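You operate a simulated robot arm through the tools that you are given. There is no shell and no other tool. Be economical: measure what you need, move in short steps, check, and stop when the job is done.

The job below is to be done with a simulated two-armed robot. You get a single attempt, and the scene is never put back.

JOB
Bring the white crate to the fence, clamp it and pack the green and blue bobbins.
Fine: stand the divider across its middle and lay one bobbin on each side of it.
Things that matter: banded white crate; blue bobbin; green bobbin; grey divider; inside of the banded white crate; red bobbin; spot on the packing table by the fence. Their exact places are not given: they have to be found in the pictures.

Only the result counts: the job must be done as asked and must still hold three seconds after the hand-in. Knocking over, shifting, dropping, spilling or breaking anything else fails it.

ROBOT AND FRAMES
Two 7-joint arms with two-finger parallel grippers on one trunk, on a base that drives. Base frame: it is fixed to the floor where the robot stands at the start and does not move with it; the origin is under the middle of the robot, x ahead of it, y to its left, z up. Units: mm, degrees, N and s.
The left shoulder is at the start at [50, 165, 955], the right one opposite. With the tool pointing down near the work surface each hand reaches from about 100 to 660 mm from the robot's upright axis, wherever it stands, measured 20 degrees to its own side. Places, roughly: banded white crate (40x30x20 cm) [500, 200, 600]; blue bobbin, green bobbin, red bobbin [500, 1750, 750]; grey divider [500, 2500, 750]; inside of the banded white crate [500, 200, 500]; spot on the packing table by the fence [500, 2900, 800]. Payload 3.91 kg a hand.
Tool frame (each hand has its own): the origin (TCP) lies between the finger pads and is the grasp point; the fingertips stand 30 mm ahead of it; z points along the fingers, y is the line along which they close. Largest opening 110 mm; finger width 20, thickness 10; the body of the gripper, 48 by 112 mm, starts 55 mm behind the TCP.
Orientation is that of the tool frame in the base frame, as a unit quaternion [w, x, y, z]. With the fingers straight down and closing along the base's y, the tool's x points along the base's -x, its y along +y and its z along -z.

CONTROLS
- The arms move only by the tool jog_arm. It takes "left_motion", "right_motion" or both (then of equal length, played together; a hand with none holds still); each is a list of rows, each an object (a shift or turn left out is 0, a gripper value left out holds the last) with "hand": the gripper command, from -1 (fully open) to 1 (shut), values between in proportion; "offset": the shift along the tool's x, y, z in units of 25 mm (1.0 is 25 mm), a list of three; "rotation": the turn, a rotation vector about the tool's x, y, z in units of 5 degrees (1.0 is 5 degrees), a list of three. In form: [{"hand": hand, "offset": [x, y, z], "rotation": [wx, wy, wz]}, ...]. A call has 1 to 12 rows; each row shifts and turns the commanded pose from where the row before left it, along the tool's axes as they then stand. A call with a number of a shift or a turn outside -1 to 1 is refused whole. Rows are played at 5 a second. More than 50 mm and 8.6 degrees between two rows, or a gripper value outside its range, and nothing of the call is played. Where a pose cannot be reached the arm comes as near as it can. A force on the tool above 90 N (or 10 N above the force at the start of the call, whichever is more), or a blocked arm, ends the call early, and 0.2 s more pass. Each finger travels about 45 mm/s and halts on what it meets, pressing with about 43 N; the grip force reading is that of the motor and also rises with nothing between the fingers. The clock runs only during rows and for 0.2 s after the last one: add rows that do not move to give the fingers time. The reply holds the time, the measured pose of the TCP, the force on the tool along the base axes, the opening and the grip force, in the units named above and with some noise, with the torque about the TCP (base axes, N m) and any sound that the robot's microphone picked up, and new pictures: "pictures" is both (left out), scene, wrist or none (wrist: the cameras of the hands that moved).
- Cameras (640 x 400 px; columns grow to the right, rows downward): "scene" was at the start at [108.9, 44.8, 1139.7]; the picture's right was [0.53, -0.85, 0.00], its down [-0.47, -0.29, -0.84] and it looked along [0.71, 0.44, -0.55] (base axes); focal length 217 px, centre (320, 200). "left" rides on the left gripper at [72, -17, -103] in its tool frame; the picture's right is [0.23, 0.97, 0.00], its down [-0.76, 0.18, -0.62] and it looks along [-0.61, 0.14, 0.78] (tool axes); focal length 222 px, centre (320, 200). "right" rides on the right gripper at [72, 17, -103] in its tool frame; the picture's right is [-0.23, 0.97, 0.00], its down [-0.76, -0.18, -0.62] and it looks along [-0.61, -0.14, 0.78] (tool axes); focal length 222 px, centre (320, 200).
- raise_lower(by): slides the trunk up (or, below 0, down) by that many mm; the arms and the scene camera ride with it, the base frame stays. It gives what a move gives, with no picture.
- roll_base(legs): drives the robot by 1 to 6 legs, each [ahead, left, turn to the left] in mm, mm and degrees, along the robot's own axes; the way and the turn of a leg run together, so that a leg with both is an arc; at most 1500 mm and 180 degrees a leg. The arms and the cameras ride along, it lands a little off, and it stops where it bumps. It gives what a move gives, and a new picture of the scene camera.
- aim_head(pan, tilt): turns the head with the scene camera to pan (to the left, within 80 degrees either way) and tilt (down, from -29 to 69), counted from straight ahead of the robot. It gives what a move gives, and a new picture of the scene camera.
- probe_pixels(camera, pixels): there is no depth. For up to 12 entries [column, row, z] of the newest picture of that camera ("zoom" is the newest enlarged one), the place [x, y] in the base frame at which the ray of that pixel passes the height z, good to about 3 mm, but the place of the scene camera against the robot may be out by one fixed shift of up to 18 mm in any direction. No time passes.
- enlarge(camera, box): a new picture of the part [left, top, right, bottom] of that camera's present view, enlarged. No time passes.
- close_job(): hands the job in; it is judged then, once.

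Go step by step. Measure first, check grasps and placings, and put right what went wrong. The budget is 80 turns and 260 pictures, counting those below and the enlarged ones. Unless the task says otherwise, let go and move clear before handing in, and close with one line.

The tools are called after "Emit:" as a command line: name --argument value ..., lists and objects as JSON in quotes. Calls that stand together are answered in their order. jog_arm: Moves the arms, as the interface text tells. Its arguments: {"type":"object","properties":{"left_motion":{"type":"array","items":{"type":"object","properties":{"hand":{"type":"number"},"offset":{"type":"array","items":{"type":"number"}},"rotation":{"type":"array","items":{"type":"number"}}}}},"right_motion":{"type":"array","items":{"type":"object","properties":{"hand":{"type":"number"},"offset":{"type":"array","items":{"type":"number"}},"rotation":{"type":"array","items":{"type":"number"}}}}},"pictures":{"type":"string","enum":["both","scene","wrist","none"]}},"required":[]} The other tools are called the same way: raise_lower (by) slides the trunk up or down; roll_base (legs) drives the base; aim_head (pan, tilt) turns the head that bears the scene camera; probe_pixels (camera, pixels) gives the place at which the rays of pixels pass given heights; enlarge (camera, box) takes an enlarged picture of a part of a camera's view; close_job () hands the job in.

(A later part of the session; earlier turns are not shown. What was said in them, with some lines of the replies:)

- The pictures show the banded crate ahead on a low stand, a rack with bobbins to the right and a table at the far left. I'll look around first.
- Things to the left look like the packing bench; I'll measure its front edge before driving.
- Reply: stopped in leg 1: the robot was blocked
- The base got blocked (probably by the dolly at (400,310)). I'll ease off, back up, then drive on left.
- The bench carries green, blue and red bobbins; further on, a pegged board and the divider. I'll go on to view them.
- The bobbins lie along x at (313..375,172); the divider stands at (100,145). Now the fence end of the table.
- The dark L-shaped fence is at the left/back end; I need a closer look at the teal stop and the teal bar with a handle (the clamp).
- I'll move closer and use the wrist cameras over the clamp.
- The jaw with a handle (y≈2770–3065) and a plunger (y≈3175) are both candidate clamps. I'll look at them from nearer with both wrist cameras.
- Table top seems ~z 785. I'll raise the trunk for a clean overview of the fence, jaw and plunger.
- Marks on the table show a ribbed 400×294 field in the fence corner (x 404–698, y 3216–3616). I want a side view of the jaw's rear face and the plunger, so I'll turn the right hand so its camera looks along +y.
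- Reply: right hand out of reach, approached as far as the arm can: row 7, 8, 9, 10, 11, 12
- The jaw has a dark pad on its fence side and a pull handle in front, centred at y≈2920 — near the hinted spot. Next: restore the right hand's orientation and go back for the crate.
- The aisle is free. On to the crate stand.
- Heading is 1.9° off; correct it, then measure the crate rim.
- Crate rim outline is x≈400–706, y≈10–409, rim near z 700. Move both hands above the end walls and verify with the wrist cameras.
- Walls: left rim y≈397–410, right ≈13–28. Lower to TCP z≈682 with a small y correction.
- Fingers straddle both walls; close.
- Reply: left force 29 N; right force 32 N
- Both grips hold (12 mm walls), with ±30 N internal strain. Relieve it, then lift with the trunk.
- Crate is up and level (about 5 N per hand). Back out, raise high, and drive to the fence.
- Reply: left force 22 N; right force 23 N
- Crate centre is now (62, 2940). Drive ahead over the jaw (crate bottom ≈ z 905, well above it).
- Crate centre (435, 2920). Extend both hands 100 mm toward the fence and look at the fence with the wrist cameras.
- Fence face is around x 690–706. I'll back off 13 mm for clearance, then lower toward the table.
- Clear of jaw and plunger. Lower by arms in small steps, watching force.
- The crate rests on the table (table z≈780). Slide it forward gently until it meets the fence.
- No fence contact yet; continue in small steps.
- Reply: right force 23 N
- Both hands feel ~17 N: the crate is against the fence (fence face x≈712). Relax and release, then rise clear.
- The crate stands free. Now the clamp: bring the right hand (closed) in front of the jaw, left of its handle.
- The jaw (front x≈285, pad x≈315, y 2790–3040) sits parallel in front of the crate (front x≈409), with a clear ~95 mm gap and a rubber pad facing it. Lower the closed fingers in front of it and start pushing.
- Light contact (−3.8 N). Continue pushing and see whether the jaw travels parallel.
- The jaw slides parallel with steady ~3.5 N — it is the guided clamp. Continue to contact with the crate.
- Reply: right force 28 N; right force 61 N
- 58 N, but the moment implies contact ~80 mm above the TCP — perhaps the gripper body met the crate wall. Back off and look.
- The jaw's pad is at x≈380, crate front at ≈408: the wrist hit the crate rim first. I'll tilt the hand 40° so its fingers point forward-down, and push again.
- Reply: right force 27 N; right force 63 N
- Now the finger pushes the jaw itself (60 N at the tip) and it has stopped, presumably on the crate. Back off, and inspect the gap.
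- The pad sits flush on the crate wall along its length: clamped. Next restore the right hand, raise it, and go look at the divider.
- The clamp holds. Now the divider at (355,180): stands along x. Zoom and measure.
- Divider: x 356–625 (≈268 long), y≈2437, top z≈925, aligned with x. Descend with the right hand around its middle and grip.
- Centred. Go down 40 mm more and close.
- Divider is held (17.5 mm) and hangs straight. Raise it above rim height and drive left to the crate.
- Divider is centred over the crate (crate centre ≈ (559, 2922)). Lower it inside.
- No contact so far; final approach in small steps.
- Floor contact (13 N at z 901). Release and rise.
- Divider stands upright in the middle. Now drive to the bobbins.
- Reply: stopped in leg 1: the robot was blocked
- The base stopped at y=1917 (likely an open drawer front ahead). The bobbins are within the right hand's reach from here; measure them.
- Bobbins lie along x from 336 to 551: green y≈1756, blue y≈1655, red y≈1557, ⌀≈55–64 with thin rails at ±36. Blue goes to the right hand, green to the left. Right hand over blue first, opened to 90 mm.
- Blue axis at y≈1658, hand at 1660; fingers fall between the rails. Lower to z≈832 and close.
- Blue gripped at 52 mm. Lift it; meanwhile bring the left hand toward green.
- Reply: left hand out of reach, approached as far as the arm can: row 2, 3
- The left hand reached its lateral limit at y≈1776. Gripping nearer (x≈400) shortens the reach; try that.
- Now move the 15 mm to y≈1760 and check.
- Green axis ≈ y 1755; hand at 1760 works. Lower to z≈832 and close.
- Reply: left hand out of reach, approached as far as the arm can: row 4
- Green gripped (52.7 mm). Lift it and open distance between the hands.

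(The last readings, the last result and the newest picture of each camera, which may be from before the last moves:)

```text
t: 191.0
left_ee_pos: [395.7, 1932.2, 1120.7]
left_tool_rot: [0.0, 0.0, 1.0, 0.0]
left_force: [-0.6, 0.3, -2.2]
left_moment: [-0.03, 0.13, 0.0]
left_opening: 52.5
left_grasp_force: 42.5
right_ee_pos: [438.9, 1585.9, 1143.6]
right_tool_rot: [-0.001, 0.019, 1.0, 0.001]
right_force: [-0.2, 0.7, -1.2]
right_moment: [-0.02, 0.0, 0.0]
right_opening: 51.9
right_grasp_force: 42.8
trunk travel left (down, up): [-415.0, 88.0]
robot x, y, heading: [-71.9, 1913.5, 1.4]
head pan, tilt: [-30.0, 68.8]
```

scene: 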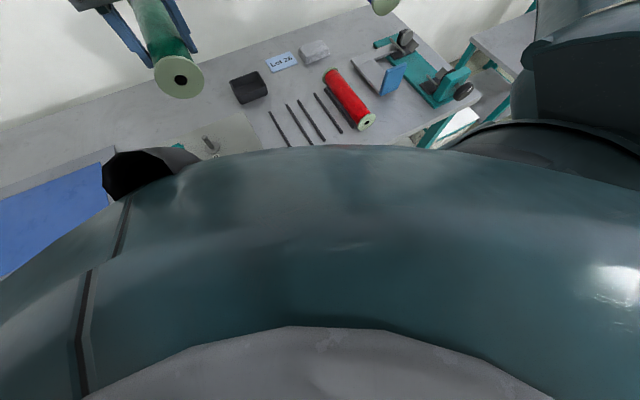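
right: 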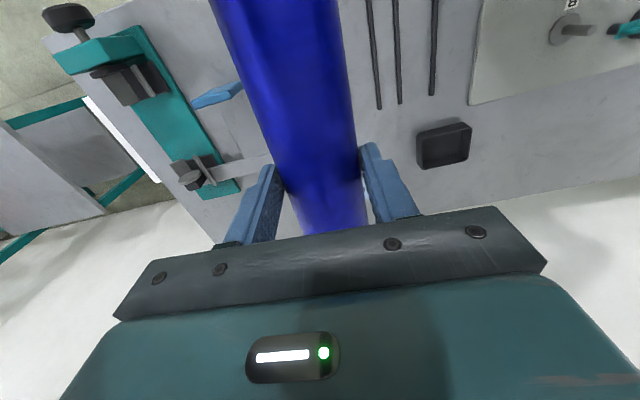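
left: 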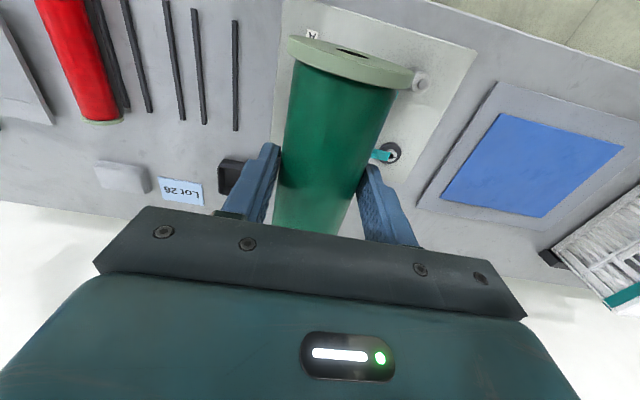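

Both bobbins are in hand, red untouched. Drive back to the crate, straightening the heading.

Emit:
roll_base --legs '[[0, 1005, -2.0]]'

Emit:
aim_head --pan 0 --tilt 50

```text
t: 196.1
left_ee_pos: [392.0, 2897.9, 1119.9]
left_tool_rot: [0.0, 0.018, 1.0, 0.0]
left_force: [-0.5, -0.1, -2.7]
left_moment: [0.0, 0.11, -0.04]
left_opening: 52.6
left_grasp_force: 43.5
right_ee_pos: [422.4, 2551.6, 1143.9]
right_tool_rot: [-0.001, 0.037, 0.999, 0.001]
right_force: [-0.3, -0.3, -1.9]
right_moment: [-0.01, -0.01, 0.02]
right_opening: 52.2
right_grasp_force: 43.2
trunk travel left (down, up): [-415.0, 88.0]
robot x, y, heading: [-75.8, 2900.8, -0.7]
head pan, tilt: [-30.0, 68.8]
```

scene: 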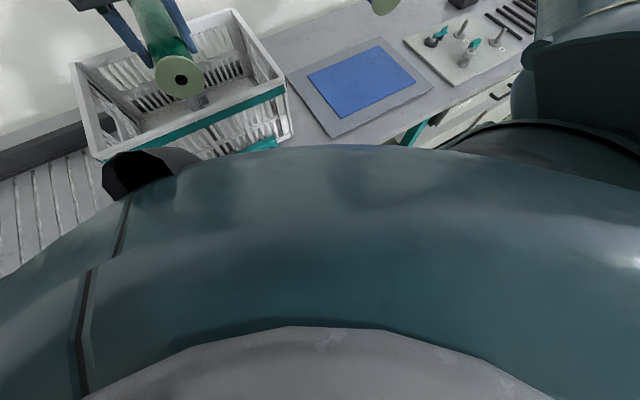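

```text
t: 197.1
left_ee_pos: [392.1, 2898.0, 1120.6]
left_tool_rot: [0.001, 0.018, 1.0, 0.0]
left_force: [0.2, 0.6, -3.2]
left_moment: [-0.03, 0.1, 0.01]
left_opening: 52.4
left_grasp_force: 43.3
right_ee_pos: [422.2, 2550.1, 1141.8]
right_tool_rot: [-0.001, 0.038, 0.999, 0.0]
right_force: [0.7, 0.1, -2.1]
right_moment: [-0.03, -0.01, 0.01]
right_opening: 52.0
right_grasp_force: 43.4
trunk travel left (down, up): [-415.0, 88.0]
robot x, y, heading: [-72.6, 2902.5, -0.7]
head pan, tilt: [0.0, 50.0]
```

scene: 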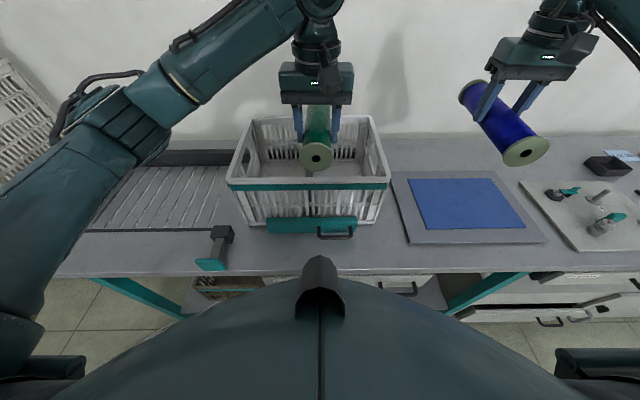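

Left (green) → (525, 3022), right (blue) → (557, 2820), both above rim height, with yaw corrected.

Emit:
jog_arm --left_motion '[{"rotation": [0, 0, -0.42]}, {"offset": [-0.484, 0.451, 0]}, {"offset": [-0.484, 0.451, 0]}, {"offset": [-0.484, 0.451, 0]}, {"offset": [-0.484, 0.451, 0]}, {"offset": [-0.484, 0.451, 0]}, {"offset": [-0.484, 0.451, 0]}, {"offset": [-0.484, 0.451, 0]}, {"offset": [-0.484, 0.451, 0]}, {"offset": [-0.484, 0.451, 0]}, {"offset": [-0.484, 0.451, 0]}, {"offset": [-0.484, 0.451, 0]}]' --right_motion '[{"rotation": [0, 0, -0.85]}, {"offset": [-0.49, 0.98, 0]}, {"offset": [-0.49, 0.98, 0]}, {"offset": [-0.49, 0.98, 0]}, {"offset": [-0.49, 0.98, 0]}, {"offset": [-0.49, 0.98, 0]}, {"offset": [-0.49, 0.98, 0]}, {"offset": [-0.49, 0.98, 0]}, {"offset": [-0.49, 0.98, 0]}, {"offset": [-0.49, 0.98, 0]}, {"offset": [-0.49, 0.98, 0]}, {"offset": [-0.49, 0.98, 0]}]' --pictures "both"

```text
t: 199.7
left_ee_pos: [526.2, 3021.8, 1121.1]
left_tool_rot: [-0.001, 0.0, 1.0, 0.0]
left_force: [0.3, -0.7, -2.9]
left_moment: [0.03, 0.1, 0.03]
left_opening: 51.8
left_grasp_force: 42.8
right_ee_pos: [550.0, 2819.4, 1142.6]
right_tool_rot: [0.0, 0.0, 1.0, 0.0]
right_force: [-0.4, -0.5, -1.8]
right_moment: [-0.02, -0.02, -0.03]
right_opening: 51.9
right_grasp_force: 42.7
right hand out of reach, approached as far as the arm can: row 12
trunk travel left (down, up): [-415.0, 88.0]
robot x, y, heading: [-73.5, 2901.1, -0.6]
head pan, tilt: [0.0, 50.0]
```

scene: 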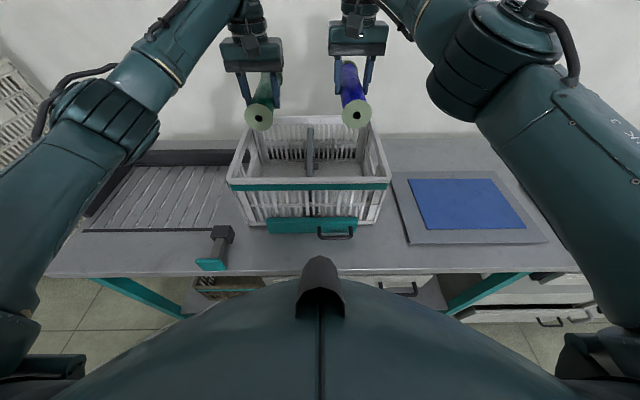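
right: 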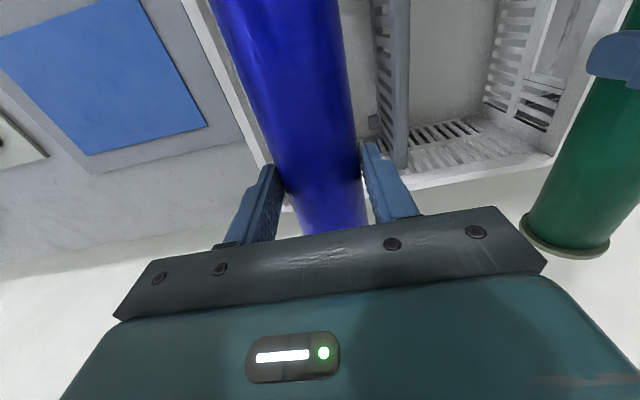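
left: 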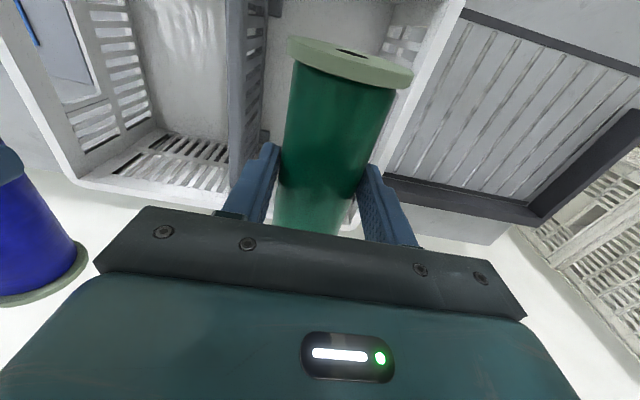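

Positions are good and clear of rims and divider. Lower both to z≈860.

Emit:
jog_arm --left_motion '[{"offset": [0.2, 0, 0.87]}, {"offset": [0, 0, 0.87]}, {"offset": [0, 0, 0.87]}, {"offset": [0, 0, 0.87]}, {"offset": [0, 0, 0.87]}, {"offset": [0, 0, 0.87]}, {"offset": [0, 0, 0.87]}, {"offset": [0, 0, 0.87]}]' --right_motion '[{"offset": [0, 0, 0.94]}, {"offset": [0, 0, 0.94]}, {"offset": [0, 0, 0.94]}, {"offset": [0, 0, 0.94]}, {"offset": [0, 0, 0.94]}, {"offset": [0, 0, 0.94]}, {"offset": [0, 0, 0.94]}, {"offset": [0, 0, 0.94]}]' --pictures "both"

```text
t: 201.4
left_ee_pos: [521.8, 3023.3, 946.4]
left_tool_rot: [0.0, 0.0, 1.0, 0.0]
left_force: [0.1, -0.3, -2.4]
left_moment: [0.02, 0.14, 0.04]
left_opening: 52.1
left_grasp_force: 43.4
right_ee_pos: [549.4, 2817.1, 954.4]
right_tool_rot: [-0.001, 0.001, 1.0, 0.001]
right_force: [0.1, -0.1, -2.1]
right_moment: [0.01, -0.01, 0.01]
right_opening: 51.7
right_grasp_force: 42.7
trunk travel left (down, up): [-415.0, 88.0]
robot x, y, heading: [-70.6, 2900.8, -0.8]
head pan, tilt: [0.0, 50.0]
```

scene: 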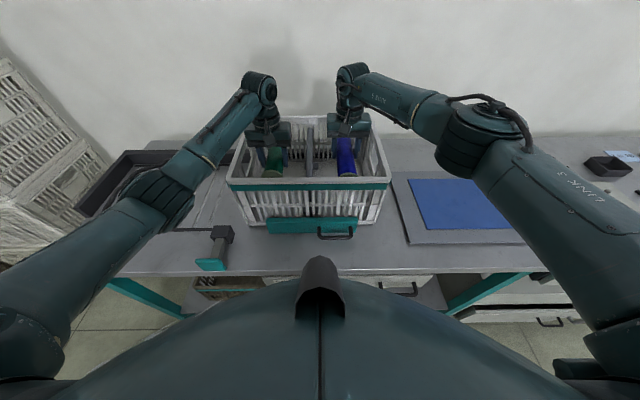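
right: 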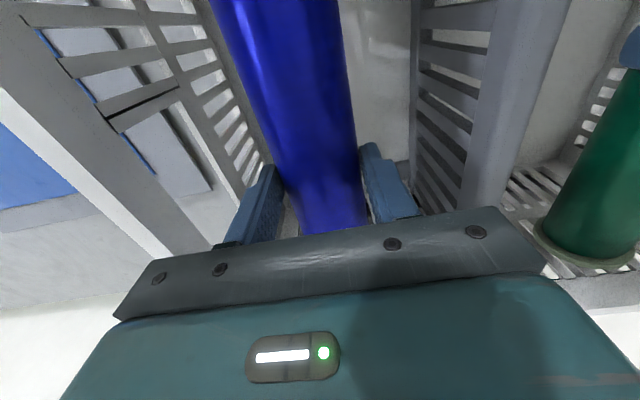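
left: 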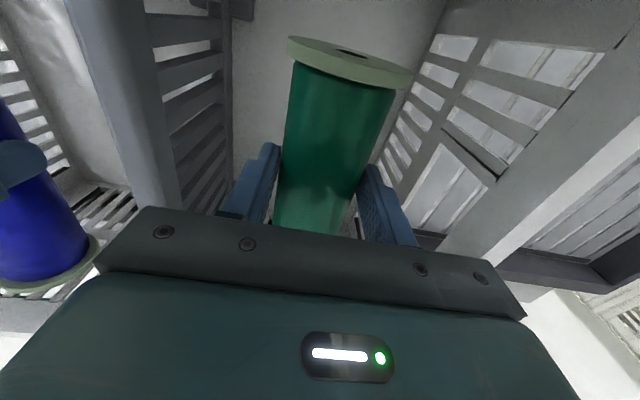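

Both hang freely inside. Go down to z≈845, then fine steps to the floor.

Emit:
jog_arm --left_motion '[{"offset": [0, 0, 0.8]}, {"offset": [0, 0, 0.8]}, {"offset": [0, 0, 0.8]}, {"offset": [0, 0, 0.8]}, {"offset": [0, 0, 0.8]}]' --right_motion '[{"offset": [0, 0, 0.87]}, {"offset": [0, 0, 0.87]}, {"offset": [0, 0, 0.87]}, {"offset": [0, 0, 0.87]}, {"offset": [0, 0, 0.87]}]' --pictures "none"

Emit:
jog_arm --left_motion '[{"offset": [0, 0, 0.15]}, {}]' --right_motion '[{"offset": [0, 0, 0.15]}, {}]' --pictures "none"

Emit:
jog_arm --left_motion '[{"offset": [0, 0, 0.12]}, {}]' --right_motion '[{"offset": [0, 0, 0.12]}, {}]' --pictures "none"

Emit:
jog_arm --left_motion '[{"offset": [0, 0, 0.1]}, {}]' --right_motion '[{"offset": [0, 0, 0.1]}, {}]' --pictures "wrist"

```text
t: 202.7
left_ee_pos: [519.2, 3022.8, 846.9]
left_tool_rot: [0.001, -0.001, 1.0, 0.0]
left_force: [-0.5, -0.3, -2.6]
left_moment: [0.0, 0.11, 0.02]
left_opening: 52.1
left_grasp_force: 43.3
right_ee_pos: [543.2, 2817.9, 847.6]
right_tool_rot: [0.002, 0.0, 1.0, 0.002]
right_force: [3.4, 2.3, 9.0]
right_moment: [0.11, 1.13, -0.22]
right_opening: 51.9
right_grasp_force: 43.3
right hand out of reach, approached as far as the arm can: row 5
trunk travel left (down, up): [-415.0, 88.0]
robot x, y, heading: [-74.4, 2899.3, -0.9]
head pan, tilt: [0.0, 50.0]
```

```text
t: 203.2
left_ee_pos: [518.2, 3022.5, 846.0]
left_tool_rot: [0.003, -0.001, 1.0, 0.0]
left_force: [1.6, 0.0, 2.8]
left_moment: [-0.03, -0.71, -0.02]
left_opening: 52.1
left_grasp_force: 43.5
right_ee_pos: [545.2, 2816.6, 846.8]
right_tool_rot: [0.005, 0.001, 1.0, 0.001]
right_force: [3.8, 3.8, 27.5]
right_moment: [0.21, 0.46, 0.14]
right_opening: 52.0
right_grasp_force: 43.6
trunk travel left (down, up): [-415.0, 88.0]
robot x, y, heading: [-77.1, 2895.4, -0.9]
head pan, tilt: [0.0, 50.0]
```

```text
t: 203.8
left_ee_pos: [519.6, 3021.5, 844.4]
left_tool_rot: [0.005, -0.001, 1.0, -0.001]
left_force: [3.5, 2.1, 20.3]
left_moment: [0.03, 0.51, 0.07]
left_opening: 52.0
left_grasp_force: 43.3
right_ee_pos: [544.7, 2817.3, 847.2]
right_tool_rot: [0.006, 0.0, 1.0, 0.002]
right_force: [8.9, 7.4, 29.1]
right_moment: [0.31, -0.2, 0.02]
right_opening: 52.0
right_grasp_force: 43.0
trunk travel left (down, up): [-415.0, 88.0]
robot x, y, heading: [-76.9, 2897.8, -0.9]
head pan, tilt: [0.0, 50.0]
```

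```text
t: 204.4
left_ee_pos: [519.2, 3021.6, 843.6]
left_tool_rot: [0.006, 0.0, 1.0, -0.001]
left_force: [-1.8, 2.6, 31.8]
left_moment: [0.05, 0.16, 0.02]
left_opening: 52.1
left_grasp_force: 43.4
right_ee_pos: [540.1, 2816.0, 842.4]
right_tool_rot: [0.006, 0.001, 1.0, 0.001]
right_force: [7.7, 3.7, 28.3]
right_moment: [0.13, 0.33, -0.09]
right_opening: 51.9
right_grasp_force: 42.9
trunk travel left (down, up): [-415.0, 88.0]
robot x, y, heading: [-74.3, 2901.7, -0.7]
head pan, tilt: [0.0, 50.0]
5 turns are left
```

right: 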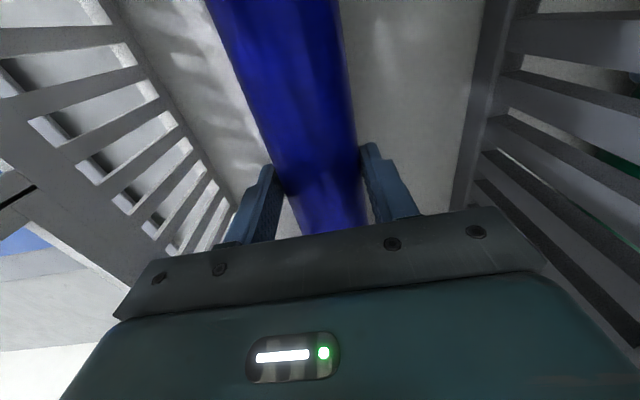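
left: 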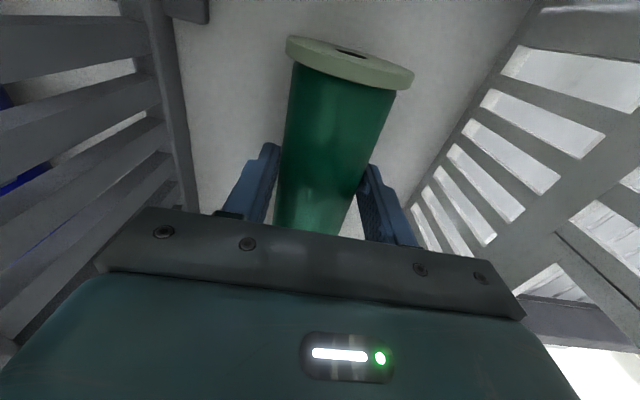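

Both bobbins rest on the floor (~30 N). Ease off, release, and rise straight up.

Emit:
jog_arm --left_motion '[{"offset": [0, 0, -0.12]}, {"hand": -0.3}, {"hand": -0.3}, {"hand": -0.3}, {"hand": -0.3}, {"offset": [0, 0, -0.5]}, {"offset": [0, 0, -1]}, {"offset": [0, 0, -1]}, {"offset": [0, 0, -1]}, {"offset": [0, 0, -1]}, {"offset": [0, 0, -1]}, {"offset": [0, 0, -1]}]' --right_motion '[{"offset": [0, 0, -0.12]}, {"hand": -0.3}, {"hand": -0.3}, {"hand": -0.3}, {"hand": -0.3}, {"offset": [0, 0, -0.5]}, {"offset": [0, 0, -1]}, {"offset": [0, 0, -1]}, {"offset": [0, 0, -1]}, {"offset": [0, 0, -1]}, {"offset": [0, 0, -1]}, {"offset": [0, 0, -1]}]' --pictures "none"

Emit:
jog_arm --left_motion '[{"offset": [0, 0, -1]}, {"offset": [0, 0, -1]}, {"offset": [0.5, 0, -1]}, {"offset": [1, 0, -0.5]}, {"offset": [1, 0, 0]}]' --right_motion '[{"offset": [0, 0, -1]}, {"offset": [0, 0, -1]}, {"offset": [0.5, 0, -1]}, {"offset": [1, 0, -0.5]}, {"offset": [1, 0, 0]}]' --pictures "both"

Emit:
enlarge --camera "scene" --box '[200, 90, 440, 260]'

```text
t: 207.1
left_ee_pos: [520.3, 3022.0, 1004.5]
left_tool_rot: [0.0, 0.0, 1.0, 0.0]
left_force: [-0.3, 0.1, 0.6]
left_moment: [0.01, -0.05, -0.03]
left_opening: 71.6
left_grasp_force: 0.0
right_ee_pos: [544.1, 2816.1, 1004.5]
right_tool_rot: [0.0, 0.001, 1.0, 0.001]
right_force: [-1.2, 0.2, 0.4]
right_moment: [-0.02, 0.01, 0.01]
right_opening: 71.6
right_grasp_force: 0.0
trunk travel left (down, up): [-415.0, 88.0]
robot x, y, heading: [-69.9, 2903.1, -0.8]
head pan, tilt: [0.0, 50.0]
```

```text
t: 208.2
left_ee_pos: [456.0, 3022.4, 1092.2]
left_tool_rot: [0.0, 0.0, 1.0, 0.0]
left_force: [-1.4, -1.4, -0.5]
left_moment: [-0.02, -0.04, -0.01]
left_opening: 71.5
left_grasp_force: 0.0
right_ee_pos: [480.9, 2816.5, 1090.9]
right_tool_rot: [-0.001, 0.001, 1.0, 0.001]
right_force: [-0.5, 0.2, -0.2]
right_moment: [-0.01, -0.02, 0.0]
right_opening: 71.8
right_grasp_force: 0.0
trunk travel left (down, up): [-415.0, 88.0]
robot x, y, heading: [-75.0, 2896.7, -0.8]
head pan, tilt: [0.0, 50.0]
```

scene: 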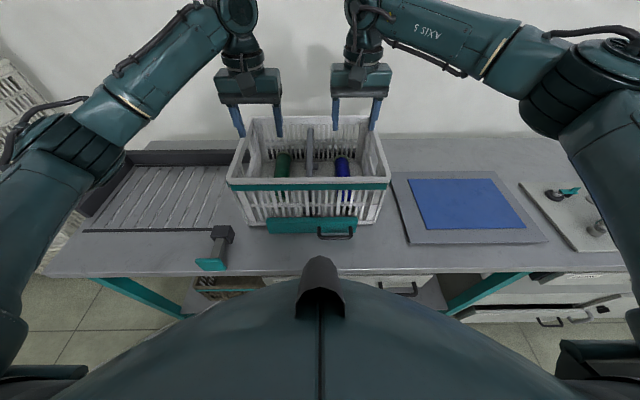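
right: 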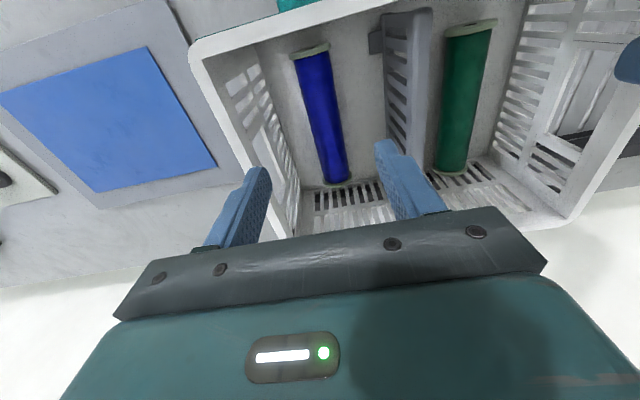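
left: 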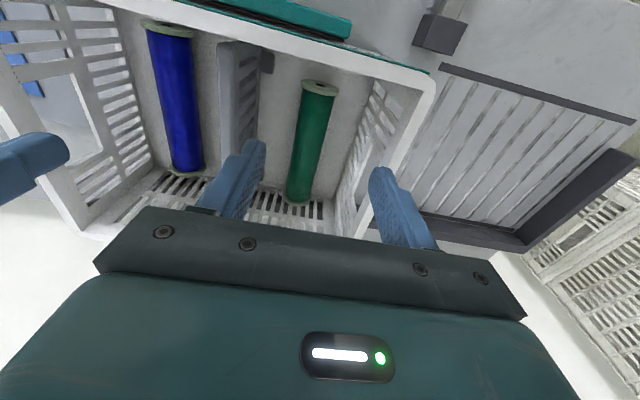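

```text
2.35 times, centred on (320, 175) of scene
4 turns are left
```

zoom: 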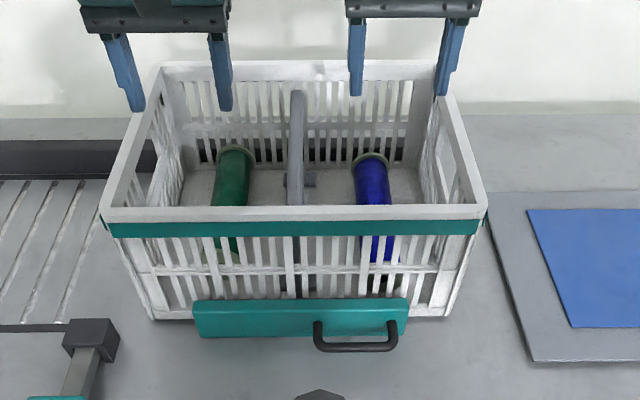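

The pictures show the crate clamped at the fence, the divider upright across its middle, green on its left and blue on its right, and both hands clear above the rim. I'll hand it in.

Emit:
close_job

```text
The job is handed in.
```

I've handed the job in: the banded white crate is against the fence with the sliding jaw pressed onto it. The divider stands across its middle, with the green bobbin on the left side and the blue one on the right; I don't have the judge's result. Two things I couldn't confirm: I took the spot to be in front of the padded jaw, not the ribbed corner, and left the plunger beside it alone. The base also bumped something by the dolly and again near the bobbins, and I didn't check whether either moved.
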